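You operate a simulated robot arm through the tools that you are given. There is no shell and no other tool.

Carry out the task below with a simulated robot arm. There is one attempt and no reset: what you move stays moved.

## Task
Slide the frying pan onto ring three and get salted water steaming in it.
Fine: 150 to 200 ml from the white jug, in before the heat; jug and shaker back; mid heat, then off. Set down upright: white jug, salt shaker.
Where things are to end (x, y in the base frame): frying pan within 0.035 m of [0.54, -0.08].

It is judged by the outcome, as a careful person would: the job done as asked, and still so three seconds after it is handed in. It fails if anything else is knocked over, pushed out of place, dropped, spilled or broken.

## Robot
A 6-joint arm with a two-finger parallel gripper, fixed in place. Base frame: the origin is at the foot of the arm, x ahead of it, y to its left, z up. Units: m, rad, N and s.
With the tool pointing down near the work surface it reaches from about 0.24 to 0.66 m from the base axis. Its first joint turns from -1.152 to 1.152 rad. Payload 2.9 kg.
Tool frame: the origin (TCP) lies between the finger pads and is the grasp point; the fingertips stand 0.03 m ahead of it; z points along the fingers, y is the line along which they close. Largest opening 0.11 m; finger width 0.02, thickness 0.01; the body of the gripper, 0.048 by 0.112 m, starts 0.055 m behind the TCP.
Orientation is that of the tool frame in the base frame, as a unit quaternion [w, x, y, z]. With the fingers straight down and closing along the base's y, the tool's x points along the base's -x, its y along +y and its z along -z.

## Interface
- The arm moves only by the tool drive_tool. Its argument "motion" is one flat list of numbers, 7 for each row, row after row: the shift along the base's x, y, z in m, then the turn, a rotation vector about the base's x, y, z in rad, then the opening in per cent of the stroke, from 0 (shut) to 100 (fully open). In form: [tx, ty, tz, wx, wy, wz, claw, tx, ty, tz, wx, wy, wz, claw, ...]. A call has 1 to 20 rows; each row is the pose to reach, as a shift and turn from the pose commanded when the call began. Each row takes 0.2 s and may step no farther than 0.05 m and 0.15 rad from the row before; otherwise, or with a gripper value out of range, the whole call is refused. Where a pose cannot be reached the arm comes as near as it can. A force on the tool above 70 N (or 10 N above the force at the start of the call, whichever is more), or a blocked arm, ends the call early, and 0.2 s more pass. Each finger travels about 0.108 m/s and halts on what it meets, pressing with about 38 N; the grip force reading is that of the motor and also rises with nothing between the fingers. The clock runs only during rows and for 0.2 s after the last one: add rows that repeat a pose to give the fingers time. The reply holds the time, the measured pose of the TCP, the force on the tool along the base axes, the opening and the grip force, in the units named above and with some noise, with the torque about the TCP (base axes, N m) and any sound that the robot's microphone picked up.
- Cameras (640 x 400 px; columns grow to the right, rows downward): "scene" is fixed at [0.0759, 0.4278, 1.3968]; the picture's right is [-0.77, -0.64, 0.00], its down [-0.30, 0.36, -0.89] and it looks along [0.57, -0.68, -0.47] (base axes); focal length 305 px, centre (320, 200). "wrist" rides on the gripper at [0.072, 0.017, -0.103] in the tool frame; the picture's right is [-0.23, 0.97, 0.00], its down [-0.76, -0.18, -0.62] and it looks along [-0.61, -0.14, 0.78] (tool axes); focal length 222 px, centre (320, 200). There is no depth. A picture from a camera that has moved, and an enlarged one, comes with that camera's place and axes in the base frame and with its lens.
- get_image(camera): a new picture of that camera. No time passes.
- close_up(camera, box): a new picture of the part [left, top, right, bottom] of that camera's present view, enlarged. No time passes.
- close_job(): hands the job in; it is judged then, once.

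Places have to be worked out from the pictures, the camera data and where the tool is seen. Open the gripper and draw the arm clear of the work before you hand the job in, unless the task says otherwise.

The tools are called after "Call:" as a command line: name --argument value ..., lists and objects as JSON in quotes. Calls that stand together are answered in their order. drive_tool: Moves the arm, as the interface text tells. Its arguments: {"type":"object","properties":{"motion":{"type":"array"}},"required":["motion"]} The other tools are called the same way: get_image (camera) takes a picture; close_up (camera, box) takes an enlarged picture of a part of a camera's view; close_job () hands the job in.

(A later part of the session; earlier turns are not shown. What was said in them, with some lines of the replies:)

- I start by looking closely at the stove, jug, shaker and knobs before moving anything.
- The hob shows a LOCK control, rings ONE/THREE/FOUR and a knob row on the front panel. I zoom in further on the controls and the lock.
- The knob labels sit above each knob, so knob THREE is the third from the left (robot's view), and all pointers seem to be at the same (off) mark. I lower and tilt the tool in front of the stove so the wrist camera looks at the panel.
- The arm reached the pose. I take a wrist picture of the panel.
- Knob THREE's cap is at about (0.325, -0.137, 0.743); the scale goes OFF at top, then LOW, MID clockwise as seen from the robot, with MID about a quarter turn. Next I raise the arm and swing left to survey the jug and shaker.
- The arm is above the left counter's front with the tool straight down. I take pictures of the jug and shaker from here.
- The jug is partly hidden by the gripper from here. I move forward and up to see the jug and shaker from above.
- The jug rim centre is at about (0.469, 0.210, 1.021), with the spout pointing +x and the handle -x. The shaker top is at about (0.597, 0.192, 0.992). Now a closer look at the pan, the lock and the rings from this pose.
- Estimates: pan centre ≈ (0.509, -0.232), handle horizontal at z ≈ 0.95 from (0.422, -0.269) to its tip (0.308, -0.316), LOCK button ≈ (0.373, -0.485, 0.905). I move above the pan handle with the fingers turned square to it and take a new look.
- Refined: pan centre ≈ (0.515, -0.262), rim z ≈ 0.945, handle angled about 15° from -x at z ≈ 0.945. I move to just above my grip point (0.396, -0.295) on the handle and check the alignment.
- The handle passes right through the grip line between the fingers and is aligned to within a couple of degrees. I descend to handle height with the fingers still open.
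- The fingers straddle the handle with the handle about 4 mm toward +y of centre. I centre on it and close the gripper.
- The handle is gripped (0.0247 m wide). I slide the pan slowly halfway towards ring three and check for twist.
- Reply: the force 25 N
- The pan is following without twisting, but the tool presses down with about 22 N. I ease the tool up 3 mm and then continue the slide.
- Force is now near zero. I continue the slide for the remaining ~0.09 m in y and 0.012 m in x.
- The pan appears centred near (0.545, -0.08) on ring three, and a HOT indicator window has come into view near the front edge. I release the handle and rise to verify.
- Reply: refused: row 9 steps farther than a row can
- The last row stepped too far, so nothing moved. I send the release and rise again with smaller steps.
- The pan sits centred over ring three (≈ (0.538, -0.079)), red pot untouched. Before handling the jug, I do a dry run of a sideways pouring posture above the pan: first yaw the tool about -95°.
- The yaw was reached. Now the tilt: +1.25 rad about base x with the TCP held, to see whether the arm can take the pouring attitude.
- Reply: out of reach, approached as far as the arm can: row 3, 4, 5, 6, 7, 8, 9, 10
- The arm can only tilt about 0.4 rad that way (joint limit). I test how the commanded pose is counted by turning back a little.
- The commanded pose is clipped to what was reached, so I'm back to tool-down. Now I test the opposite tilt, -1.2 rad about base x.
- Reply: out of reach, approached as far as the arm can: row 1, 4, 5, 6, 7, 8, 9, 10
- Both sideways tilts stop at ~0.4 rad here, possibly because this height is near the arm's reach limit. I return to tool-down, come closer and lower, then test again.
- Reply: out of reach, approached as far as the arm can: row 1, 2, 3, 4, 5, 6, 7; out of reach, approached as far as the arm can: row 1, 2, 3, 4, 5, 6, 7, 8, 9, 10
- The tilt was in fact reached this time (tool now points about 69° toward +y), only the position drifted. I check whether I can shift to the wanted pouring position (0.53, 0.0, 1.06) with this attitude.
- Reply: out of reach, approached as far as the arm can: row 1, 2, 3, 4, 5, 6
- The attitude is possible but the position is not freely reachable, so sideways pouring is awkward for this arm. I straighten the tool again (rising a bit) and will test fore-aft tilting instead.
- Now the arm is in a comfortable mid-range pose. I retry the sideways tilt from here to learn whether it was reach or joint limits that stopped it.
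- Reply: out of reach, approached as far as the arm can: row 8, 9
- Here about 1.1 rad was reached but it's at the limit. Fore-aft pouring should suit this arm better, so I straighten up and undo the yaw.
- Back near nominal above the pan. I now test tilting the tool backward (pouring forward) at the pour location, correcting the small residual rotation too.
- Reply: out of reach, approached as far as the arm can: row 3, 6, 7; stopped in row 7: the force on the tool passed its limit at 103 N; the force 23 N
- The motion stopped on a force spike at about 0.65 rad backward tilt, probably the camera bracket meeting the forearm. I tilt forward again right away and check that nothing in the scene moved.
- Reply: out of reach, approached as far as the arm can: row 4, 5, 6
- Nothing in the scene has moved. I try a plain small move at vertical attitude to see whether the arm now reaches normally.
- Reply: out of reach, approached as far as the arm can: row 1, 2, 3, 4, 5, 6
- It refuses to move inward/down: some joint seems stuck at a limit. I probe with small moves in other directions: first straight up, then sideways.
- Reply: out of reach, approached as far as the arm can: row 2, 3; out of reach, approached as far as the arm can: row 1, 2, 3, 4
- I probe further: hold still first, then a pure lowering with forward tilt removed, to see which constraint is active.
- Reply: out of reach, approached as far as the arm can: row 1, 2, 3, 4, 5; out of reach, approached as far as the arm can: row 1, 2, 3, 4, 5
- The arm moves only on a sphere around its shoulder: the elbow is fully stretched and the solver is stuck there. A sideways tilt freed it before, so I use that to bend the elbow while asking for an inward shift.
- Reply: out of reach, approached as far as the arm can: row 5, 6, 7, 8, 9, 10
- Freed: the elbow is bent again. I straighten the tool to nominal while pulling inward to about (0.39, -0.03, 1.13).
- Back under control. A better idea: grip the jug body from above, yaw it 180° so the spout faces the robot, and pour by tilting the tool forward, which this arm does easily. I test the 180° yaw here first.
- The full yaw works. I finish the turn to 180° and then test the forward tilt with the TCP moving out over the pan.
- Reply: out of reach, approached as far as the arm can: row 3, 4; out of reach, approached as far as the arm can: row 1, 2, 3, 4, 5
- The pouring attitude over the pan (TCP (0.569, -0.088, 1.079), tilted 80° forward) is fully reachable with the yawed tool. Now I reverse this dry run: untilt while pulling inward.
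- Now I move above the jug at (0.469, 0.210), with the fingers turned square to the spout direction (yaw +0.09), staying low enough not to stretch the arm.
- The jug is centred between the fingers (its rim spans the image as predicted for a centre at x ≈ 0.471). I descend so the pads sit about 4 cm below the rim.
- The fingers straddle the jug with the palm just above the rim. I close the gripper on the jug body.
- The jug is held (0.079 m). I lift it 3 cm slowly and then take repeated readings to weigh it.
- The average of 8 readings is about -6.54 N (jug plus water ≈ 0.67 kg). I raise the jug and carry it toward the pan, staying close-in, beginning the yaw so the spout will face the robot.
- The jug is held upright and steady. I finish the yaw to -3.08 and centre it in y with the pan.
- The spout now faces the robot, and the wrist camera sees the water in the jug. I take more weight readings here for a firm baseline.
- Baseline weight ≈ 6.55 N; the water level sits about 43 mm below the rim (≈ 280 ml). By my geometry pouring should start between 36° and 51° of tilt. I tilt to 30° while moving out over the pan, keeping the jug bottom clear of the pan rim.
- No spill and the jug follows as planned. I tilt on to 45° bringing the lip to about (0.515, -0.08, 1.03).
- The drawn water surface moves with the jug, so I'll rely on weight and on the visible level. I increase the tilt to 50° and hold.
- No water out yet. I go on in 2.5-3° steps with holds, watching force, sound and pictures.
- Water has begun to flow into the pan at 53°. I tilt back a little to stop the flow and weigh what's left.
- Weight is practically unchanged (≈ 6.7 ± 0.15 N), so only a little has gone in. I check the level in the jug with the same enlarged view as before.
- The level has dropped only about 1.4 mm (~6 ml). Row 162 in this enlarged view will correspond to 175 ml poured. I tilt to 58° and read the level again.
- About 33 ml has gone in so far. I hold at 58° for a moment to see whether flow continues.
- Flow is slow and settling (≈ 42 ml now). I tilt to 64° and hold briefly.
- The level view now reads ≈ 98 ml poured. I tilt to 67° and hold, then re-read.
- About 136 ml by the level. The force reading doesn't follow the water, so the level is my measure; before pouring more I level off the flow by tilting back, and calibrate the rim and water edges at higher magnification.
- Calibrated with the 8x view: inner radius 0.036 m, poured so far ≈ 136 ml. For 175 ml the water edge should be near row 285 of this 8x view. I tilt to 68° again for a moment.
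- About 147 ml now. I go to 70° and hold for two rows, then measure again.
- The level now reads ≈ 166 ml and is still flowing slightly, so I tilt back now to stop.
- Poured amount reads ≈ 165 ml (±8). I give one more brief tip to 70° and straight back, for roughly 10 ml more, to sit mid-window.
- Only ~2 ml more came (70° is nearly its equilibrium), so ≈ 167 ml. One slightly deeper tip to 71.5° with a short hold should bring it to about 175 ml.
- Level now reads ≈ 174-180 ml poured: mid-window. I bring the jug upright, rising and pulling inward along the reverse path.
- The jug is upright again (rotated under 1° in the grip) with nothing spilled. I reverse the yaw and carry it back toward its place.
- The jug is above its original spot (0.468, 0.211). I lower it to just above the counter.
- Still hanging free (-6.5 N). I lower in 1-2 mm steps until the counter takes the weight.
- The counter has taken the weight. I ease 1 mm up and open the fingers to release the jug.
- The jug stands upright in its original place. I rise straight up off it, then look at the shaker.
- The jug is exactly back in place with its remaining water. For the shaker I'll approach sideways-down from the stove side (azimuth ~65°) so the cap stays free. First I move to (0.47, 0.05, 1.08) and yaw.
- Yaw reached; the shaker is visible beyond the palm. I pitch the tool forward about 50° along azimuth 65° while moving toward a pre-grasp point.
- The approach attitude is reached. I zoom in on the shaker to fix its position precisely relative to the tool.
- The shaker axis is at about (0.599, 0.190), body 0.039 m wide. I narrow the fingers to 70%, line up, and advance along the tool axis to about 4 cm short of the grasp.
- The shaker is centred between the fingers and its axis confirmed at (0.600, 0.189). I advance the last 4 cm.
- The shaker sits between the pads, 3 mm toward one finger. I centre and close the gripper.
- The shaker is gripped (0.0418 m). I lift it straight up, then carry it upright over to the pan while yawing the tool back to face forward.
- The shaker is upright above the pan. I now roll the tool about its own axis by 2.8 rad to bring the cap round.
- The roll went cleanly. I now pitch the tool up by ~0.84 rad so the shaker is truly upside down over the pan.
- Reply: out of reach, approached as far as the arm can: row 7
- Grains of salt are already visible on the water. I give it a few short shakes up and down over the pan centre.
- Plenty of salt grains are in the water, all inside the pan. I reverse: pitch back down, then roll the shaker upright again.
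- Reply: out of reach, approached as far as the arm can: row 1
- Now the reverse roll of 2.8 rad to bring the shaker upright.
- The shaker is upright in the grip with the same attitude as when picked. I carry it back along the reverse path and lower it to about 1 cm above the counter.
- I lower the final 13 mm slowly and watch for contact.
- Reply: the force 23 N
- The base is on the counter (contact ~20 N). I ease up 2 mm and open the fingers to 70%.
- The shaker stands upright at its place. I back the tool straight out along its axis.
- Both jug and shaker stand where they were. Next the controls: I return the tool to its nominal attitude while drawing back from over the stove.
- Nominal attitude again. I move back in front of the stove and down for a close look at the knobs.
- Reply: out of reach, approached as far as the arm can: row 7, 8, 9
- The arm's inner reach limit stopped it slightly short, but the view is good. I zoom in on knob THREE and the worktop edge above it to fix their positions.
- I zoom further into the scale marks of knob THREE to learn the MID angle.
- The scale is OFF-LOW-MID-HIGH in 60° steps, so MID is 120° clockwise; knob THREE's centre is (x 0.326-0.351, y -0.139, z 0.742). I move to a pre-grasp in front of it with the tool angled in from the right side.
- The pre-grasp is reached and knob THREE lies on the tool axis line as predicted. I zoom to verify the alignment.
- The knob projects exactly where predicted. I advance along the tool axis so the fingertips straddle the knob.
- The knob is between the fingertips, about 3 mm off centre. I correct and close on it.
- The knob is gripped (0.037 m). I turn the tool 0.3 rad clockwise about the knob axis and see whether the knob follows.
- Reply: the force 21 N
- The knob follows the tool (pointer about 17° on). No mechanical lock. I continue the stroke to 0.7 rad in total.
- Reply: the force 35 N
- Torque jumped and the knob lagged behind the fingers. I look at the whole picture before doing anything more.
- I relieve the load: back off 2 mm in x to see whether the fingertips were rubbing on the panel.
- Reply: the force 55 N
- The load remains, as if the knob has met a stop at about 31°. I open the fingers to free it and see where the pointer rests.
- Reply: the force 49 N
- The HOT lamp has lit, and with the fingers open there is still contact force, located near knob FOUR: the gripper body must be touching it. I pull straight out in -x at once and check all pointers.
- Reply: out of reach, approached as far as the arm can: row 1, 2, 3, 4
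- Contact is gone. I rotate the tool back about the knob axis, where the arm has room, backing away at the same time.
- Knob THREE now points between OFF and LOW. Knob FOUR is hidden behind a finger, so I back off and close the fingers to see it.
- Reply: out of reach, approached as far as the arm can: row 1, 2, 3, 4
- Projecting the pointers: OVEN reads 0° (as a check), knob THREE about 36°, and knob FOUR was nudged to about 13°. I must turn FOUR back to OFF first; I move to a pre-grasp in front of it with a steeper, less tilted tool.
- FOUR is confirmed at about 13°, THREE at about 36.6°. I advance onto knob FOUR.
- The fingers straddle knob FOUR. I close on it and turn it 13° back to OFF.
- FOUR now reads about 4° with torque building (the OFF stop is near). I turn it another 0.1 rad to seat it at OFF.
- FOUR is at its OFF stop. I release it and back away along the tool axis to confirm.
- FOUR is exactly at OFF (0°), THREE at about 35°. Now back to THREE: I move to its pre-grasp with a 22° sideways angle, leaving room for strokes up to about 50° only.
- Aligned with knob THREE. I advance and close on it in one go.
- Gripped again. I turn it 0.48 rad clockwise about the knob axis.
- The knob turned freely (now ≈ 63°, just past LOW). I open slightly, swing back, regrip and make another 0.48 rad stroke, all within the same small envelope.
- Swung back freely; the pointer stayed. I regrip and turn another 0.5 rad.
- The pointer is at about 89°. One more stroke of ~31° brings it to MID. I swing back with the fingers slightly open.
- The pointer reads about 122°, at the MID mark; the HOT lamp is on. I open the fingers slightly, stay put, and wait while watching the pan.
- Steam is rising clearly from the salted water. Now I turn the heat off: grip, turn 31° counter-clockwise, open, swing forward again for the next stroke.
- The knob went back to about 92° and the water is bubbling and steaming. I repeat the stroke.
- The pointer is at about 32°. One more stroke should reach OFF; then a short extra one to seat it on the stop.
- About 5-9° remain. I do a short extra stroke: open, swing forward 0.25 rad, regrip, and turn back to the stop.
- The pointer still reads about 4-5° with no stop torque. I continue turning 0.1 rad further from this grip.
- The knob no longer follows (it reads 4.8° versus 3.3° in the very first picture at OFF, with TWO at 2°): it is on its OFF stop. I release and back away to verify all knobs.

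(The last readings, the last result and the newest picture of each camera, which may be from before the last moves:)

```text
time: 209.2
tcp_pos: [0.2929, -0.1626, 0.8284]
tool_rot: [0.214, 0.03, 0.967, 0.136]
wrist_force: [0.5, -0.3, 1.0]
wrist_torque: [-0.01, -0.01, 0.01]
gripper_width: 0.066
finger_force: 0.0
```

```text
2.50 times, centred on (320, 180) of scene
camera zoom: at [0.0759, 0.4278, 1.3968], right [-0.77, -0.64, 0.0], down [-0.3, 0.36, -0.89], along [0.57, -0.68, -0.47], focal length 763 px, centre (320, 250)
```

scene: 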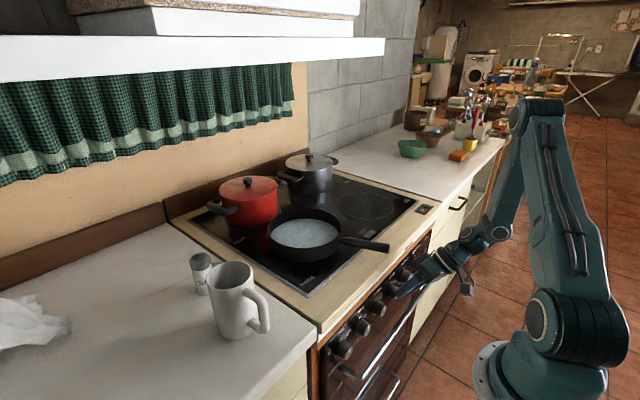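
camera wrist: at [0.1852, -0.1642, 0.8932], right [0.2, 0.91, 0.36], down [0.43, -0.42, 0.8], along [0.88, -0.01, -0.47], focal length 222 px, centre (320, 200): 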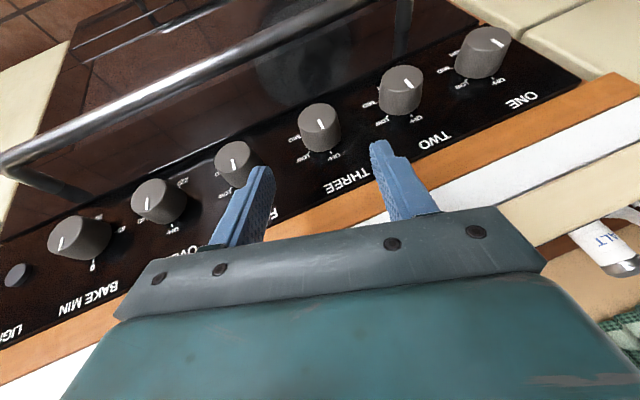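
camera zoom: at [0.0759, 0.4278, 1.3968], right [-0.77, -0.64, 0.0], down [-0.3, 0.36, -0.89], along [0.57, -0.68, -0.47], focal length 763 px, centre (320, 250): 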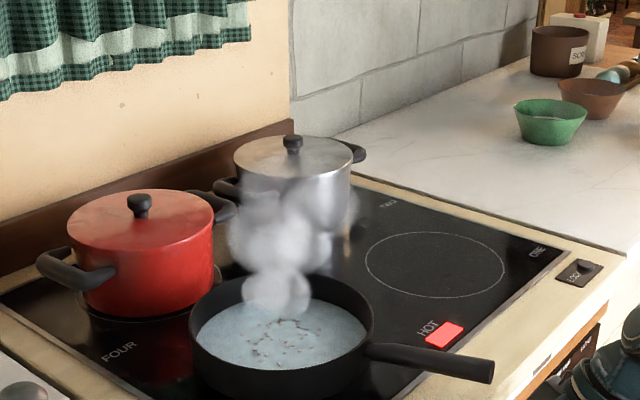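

Bubbling has stopped; steam still rises and the HOT lamp shows residual heat. THREE reads within ~2° of its neighbours at OFF. To be certain it's hard on the stop, I regrip once and press it counter-clockwise.

Call:
drive_tool --motion '[-0.001, -0.0115, -0.0025, 0.1225, 0, 0, 60, -0.002, -0.0231, -0.0053, 0.245, 0, 0, 60, 0.0065, -0.014, -0.021, 0.245, 0, 0, 60, 0.0149, -0.005, -0.0367, 0.245, 0, 0, 60, 0.0234, 0.0041, -0.0524, 0.245, 0, 0, 60, 0.0318, 0.0131, -0.0681, 0.245, 0, 0, 60, 0.0318, 0.0131, -0.0681, 0.245, 0, 0, 60, 0.0318, 0.0131, -0.0681, 0.245, 0, 0, 40, 0.0318, 0.0131, -0.0681, 0.245, 0, 0, 0, 0.0318, 0.0131, -0.0681, 0.245, 0, 0, 0, 0.0318, 0.0149, -0.0672, 0.145, 0, 0, 0, 0.0318, 0.0167, -0.0664, 0.045, 0, 0, 0, 0.0318, 0.0177, -0.0662, -0.005, 0, 0, 0, 0.0318, 0.0177, -0.0662, -0.005, 0, 0, 0]'

Call:
close_up --camera "wrist" --box '[150, 90, 490, 250]'

```text
time: 212.2
tcp_pos: [0.3263, -0.1439, 0.7608]
tool_rot: [0.212, 0.028, 0.968, 0.134]
wrist_force: [-7.6, 9.0, 0.9]
wrist_torque: [0.39, 0.19, 0.23]
gripper_width: 0.0364
finger_force: 44.9
```

```text
1.88 times, centred on (320, 170) of wrist
camera zoom: at [0.2172, -0.1455, 0.8265], right [0.2, 0.91, 0.36], down [0.43, -0.41, 0.8], along [0.88, -0.01, -0.48], focal length 418 px, centre (320, 256)
```

zoom: 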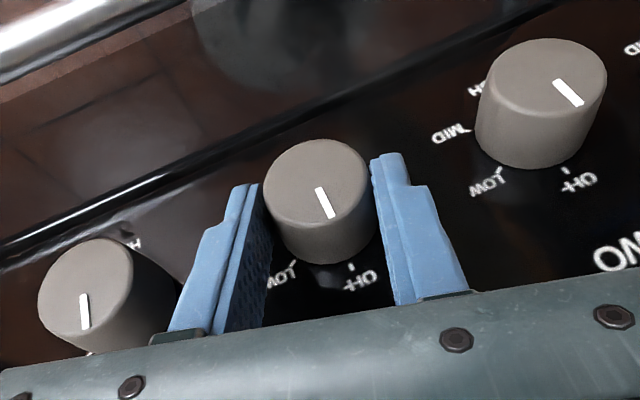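

The pointer doesn't budge while the tool slips round it: THREE is firmly at OFF. I release, back away, and lift clear on the right-hand side of the pan handle.

Call:
drive_tool --motion '[0, 0, 0, 0, 0, 0, 40, 0, 0, 0, 0, 0, 0, 50, -0.0085, -0.005, 0.0174, 0, 0, 0, 60, -0.017, -0.01, 0.0349, 0, 0, 0, 60, -0.0254, -0.015, 0.0523, 0, 0, 0, 60, -0.032, -0.025, 0.07, -0.05, 0, 0, 60, -0.034, -0.045, 0.085, -0.12, 0, 0, 60, -0.034, -0.068, 0.105, -0.2, 0, 0, 60, -0.034, -0.086, 0.14, -0.27, 0, 0, 60, -0.034, -0.09, 0.185, -0.27, 0, 0, 60, -0.034, -0.09, 0.23, -0.27, 0, 0, 60, -0.034, -0.09, 0.275, -0.27, 0, 0, 60, -0.034, -0.09, 0.275, -0.27, 0, 0, 60]'

Call:
get_image --camera "scene"

Call:
get_image --camera "wrist"

```text
time: 215.0
tcp_pos: [0.2931, -0.2341, 1.0359]
tool_rot: [0.217, 0.001, 0.976, 0.002]
wrist_force: [-0.2, 0.2, 0.4]
wrist_torque: [-0.02, 0.0, 0.01]
gripper_width: 0.0661
finger_force: 0.0
```

```text
taken
```

scene: 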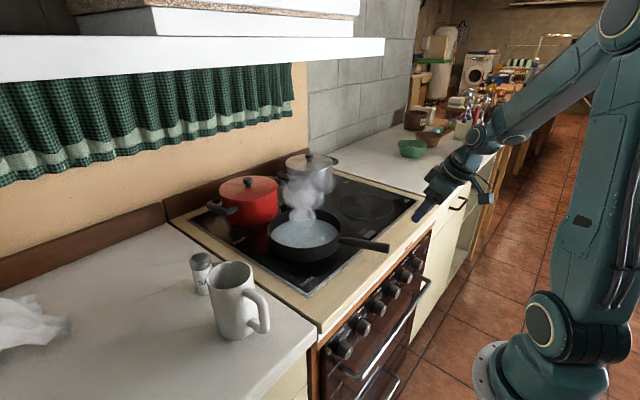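

```text
taken
camera wrist: at [0.1838, -0.2184, 1.0994], right [0.21, 0.97, 0.1], down [0.43, -0.18, 0.89], along [0.88, -0.14, -0.45], focal length 222 px, centre (320, 200)
```

wrist: 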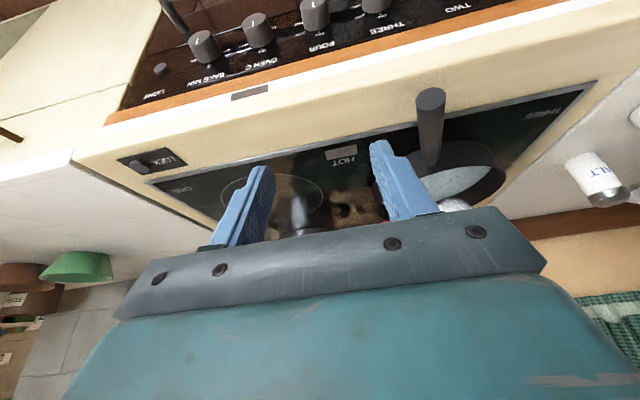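

Everything is in place and the arm is clear of the work. I rise to the initial pose to inspect from above.

Call:
drive_tool --motion '[0.004, 0.002, 0.035, 0, 0.073, 0, 80, 0.008, 0.004, 0.07, 0, 0.146, 0, 100, 0.012, 0.006, 0.105, 0, 0.219, 0, 100, 0.017, 0.008, 0.14, 0, 0.292, 0, 100, 0.021, 0.01, 0.175, 0, 0.365, 0, 100, 0.025, 0.011, 0.209, 0, 0.437, 0, 100, 0.025, 0.011, 0.209, 0, 0.437, 0, 100]'

Call:
get_image --camera "wrist"

Call:
close_up --camera "wrist" --box '[330, 20, 450, 95]'

Call:
close_up --camera "scene" --box '[160, 120, 440, 320]'

Call:
close_up --camera "scene" --box '[330, 240, 450, 360]'

```text
time: 216.6
tcp_pos: [0.3186, -0.2257, 1.2481]
tool_rot: [-0.001, 0.001, 1.0, 0.001]
wrist_force: [-0.4, -0.2, 0.0]
wrist_torque: [-0.02, 0.01, -0.01]
gripper_width: 0.11
finger_force: 0.1
```

```text
taken
camera wrist: at [0.2477, -0.2092, 1.3504], right [0.23, 0.97, 0.0], down [0.76, -0.18, 0.62], along [0.6, -0.14, -0.78], focal length 222 px, centre (320, 200)
```

wrist: 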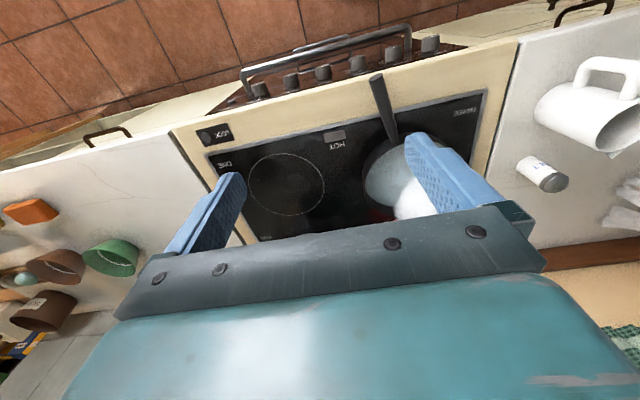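

```text
5.33 times, centred on (390, 58) of wrist
camera zoom: at [0.2477, -0.2092, 1.3504], right [0.23, 0.97, 0.0], down [0.76, -0.18, 0.62], along [0.6, -0.14, -0.78], focal length 1185 px, centre (-53, 960)
```

zoom: 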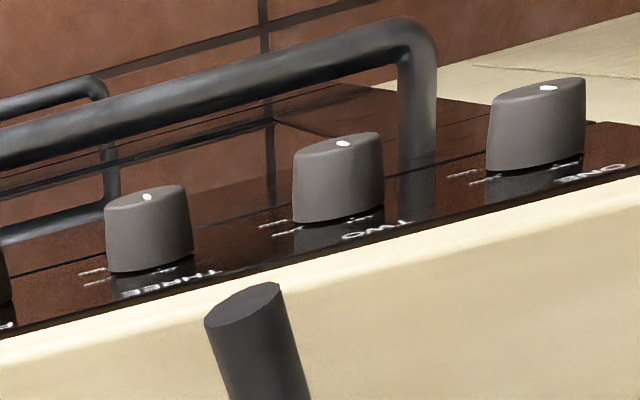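

```text
2.00 times, centred on (300, 220) of scene
camera zoom: at [0.0759, 0.4278, 1.3968], right [-0.77, -0.64, 0.0], down [-0.3, 0.36, -0.89], along [0.57, -0.68, -0.47], focal length 611 px, centre (360, 160)
```

zoom: 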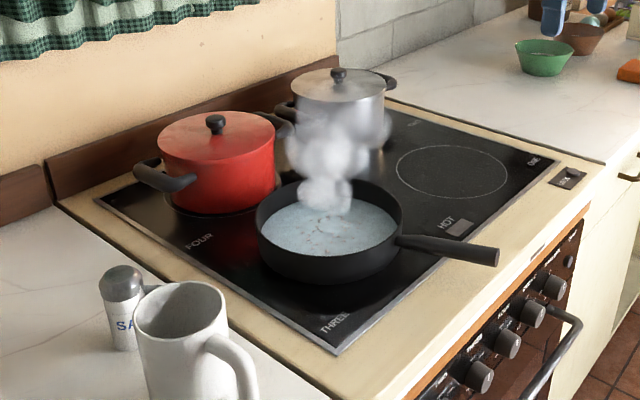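

```text
3.33 times, centred on (390, 300) of scene
camera zoom: at [0.0759, 0.4278, 1.3968], right [-0.77, -0.64, 0.0], down [-0.3, 0.36, -0.89], along [0.57, -0.68, -0.47], focal length 1018 px, centre (87, -133)
```

zoom: 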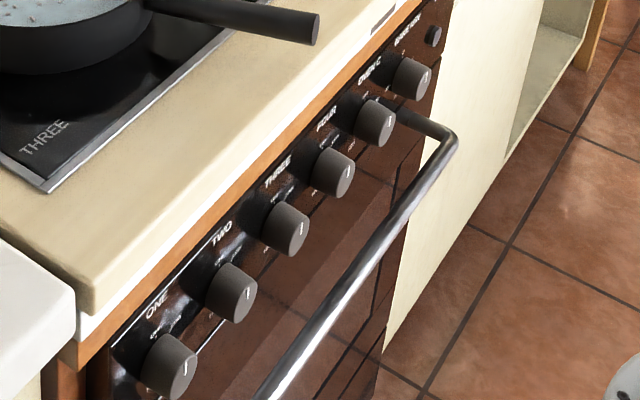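

The HOT lamp is out, steam still rises from the salted water on ring three, and all pots, jug and shaker stand in place. One last zoom on the knob pointers before handing in.

Call:
close_up --camera "scene" --box '[355, 265, 425, 325]'

Call:
close_up --camera "wrist" --box '[230, 40, 390, 110]'

```text
6.67 times, centred on (390, 295) of scene
camera zoom: at [0.0759, 0.4278, 1.3968], right [-0.77, -0.64, 0.0], down [-0.3, 0.36, -0.89], along [0.57, -0.68, -0.47], focal length 2035 px, centre (-147, -433)
```

zoom: 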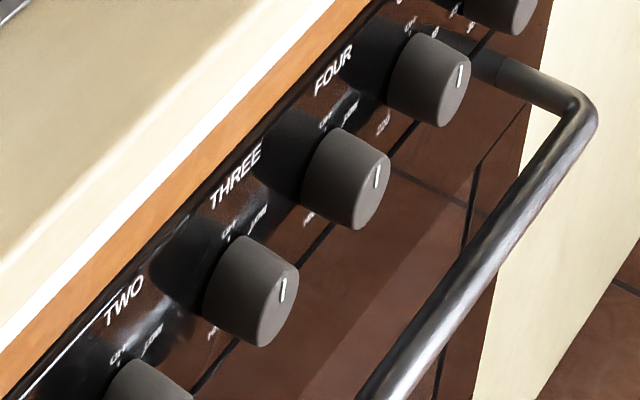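

```text
4.00 times, centred on (310, 75) of wrist
camera zoom: at [0.2477, -0.2092, 1.3504], right [0.23, 0.97, 0.0], down [0.76, -0.18, 0.62], along [0.6, -0.14, -0.78], focal length 888 px, centre (360, 700)
```

zoom: 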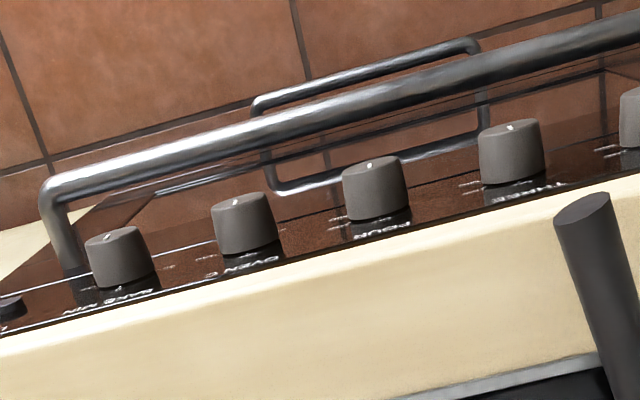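

All knob pointers, including THREE and FOUR, stand at OFF. The pan is on ring three with steaming salted water, the jug and shaker are back upright, and the gripper is open and clear, so I hand the job in.

Call:
close_job

```text
The job is handed in.
```

The frying pan is on ring three at about (0.54, -0.08), and the salted water in it is steaming. The job is handed in.

- **Water:** I poured about 175 ml from the white jug before any heat. I read this from the level dropping inside the jug, because the force reading did not follow the water. I'd put the error at about 8 to 10 ml, so it should be inside 150–200 ml.
- **Salt:** I shook the shaker over the pan, and all the grains landed in the water.
- **Heat:** I turned ring three to MID until the water steamed and began to bubble, then back to OFF. The bubbling stopped, the HOT lamp went out, and the pan was still steaming when I handed in.
- **Jug and shaker:** both are back upright in their original spots.

**Ring four nudged:** while I was turning knob THREE, the gripper touched knob FOUR and moved it about 13° off OFF for roughly 10 seconds. I turned it back to OFF and checked it. I don't know whether ring four heated at all in that time.

The arm also hit its force limit once, during a test move before the pour. Nothing in the scene had moved.

I did not touch the LOCK button. The gripper is open and clear of the work.
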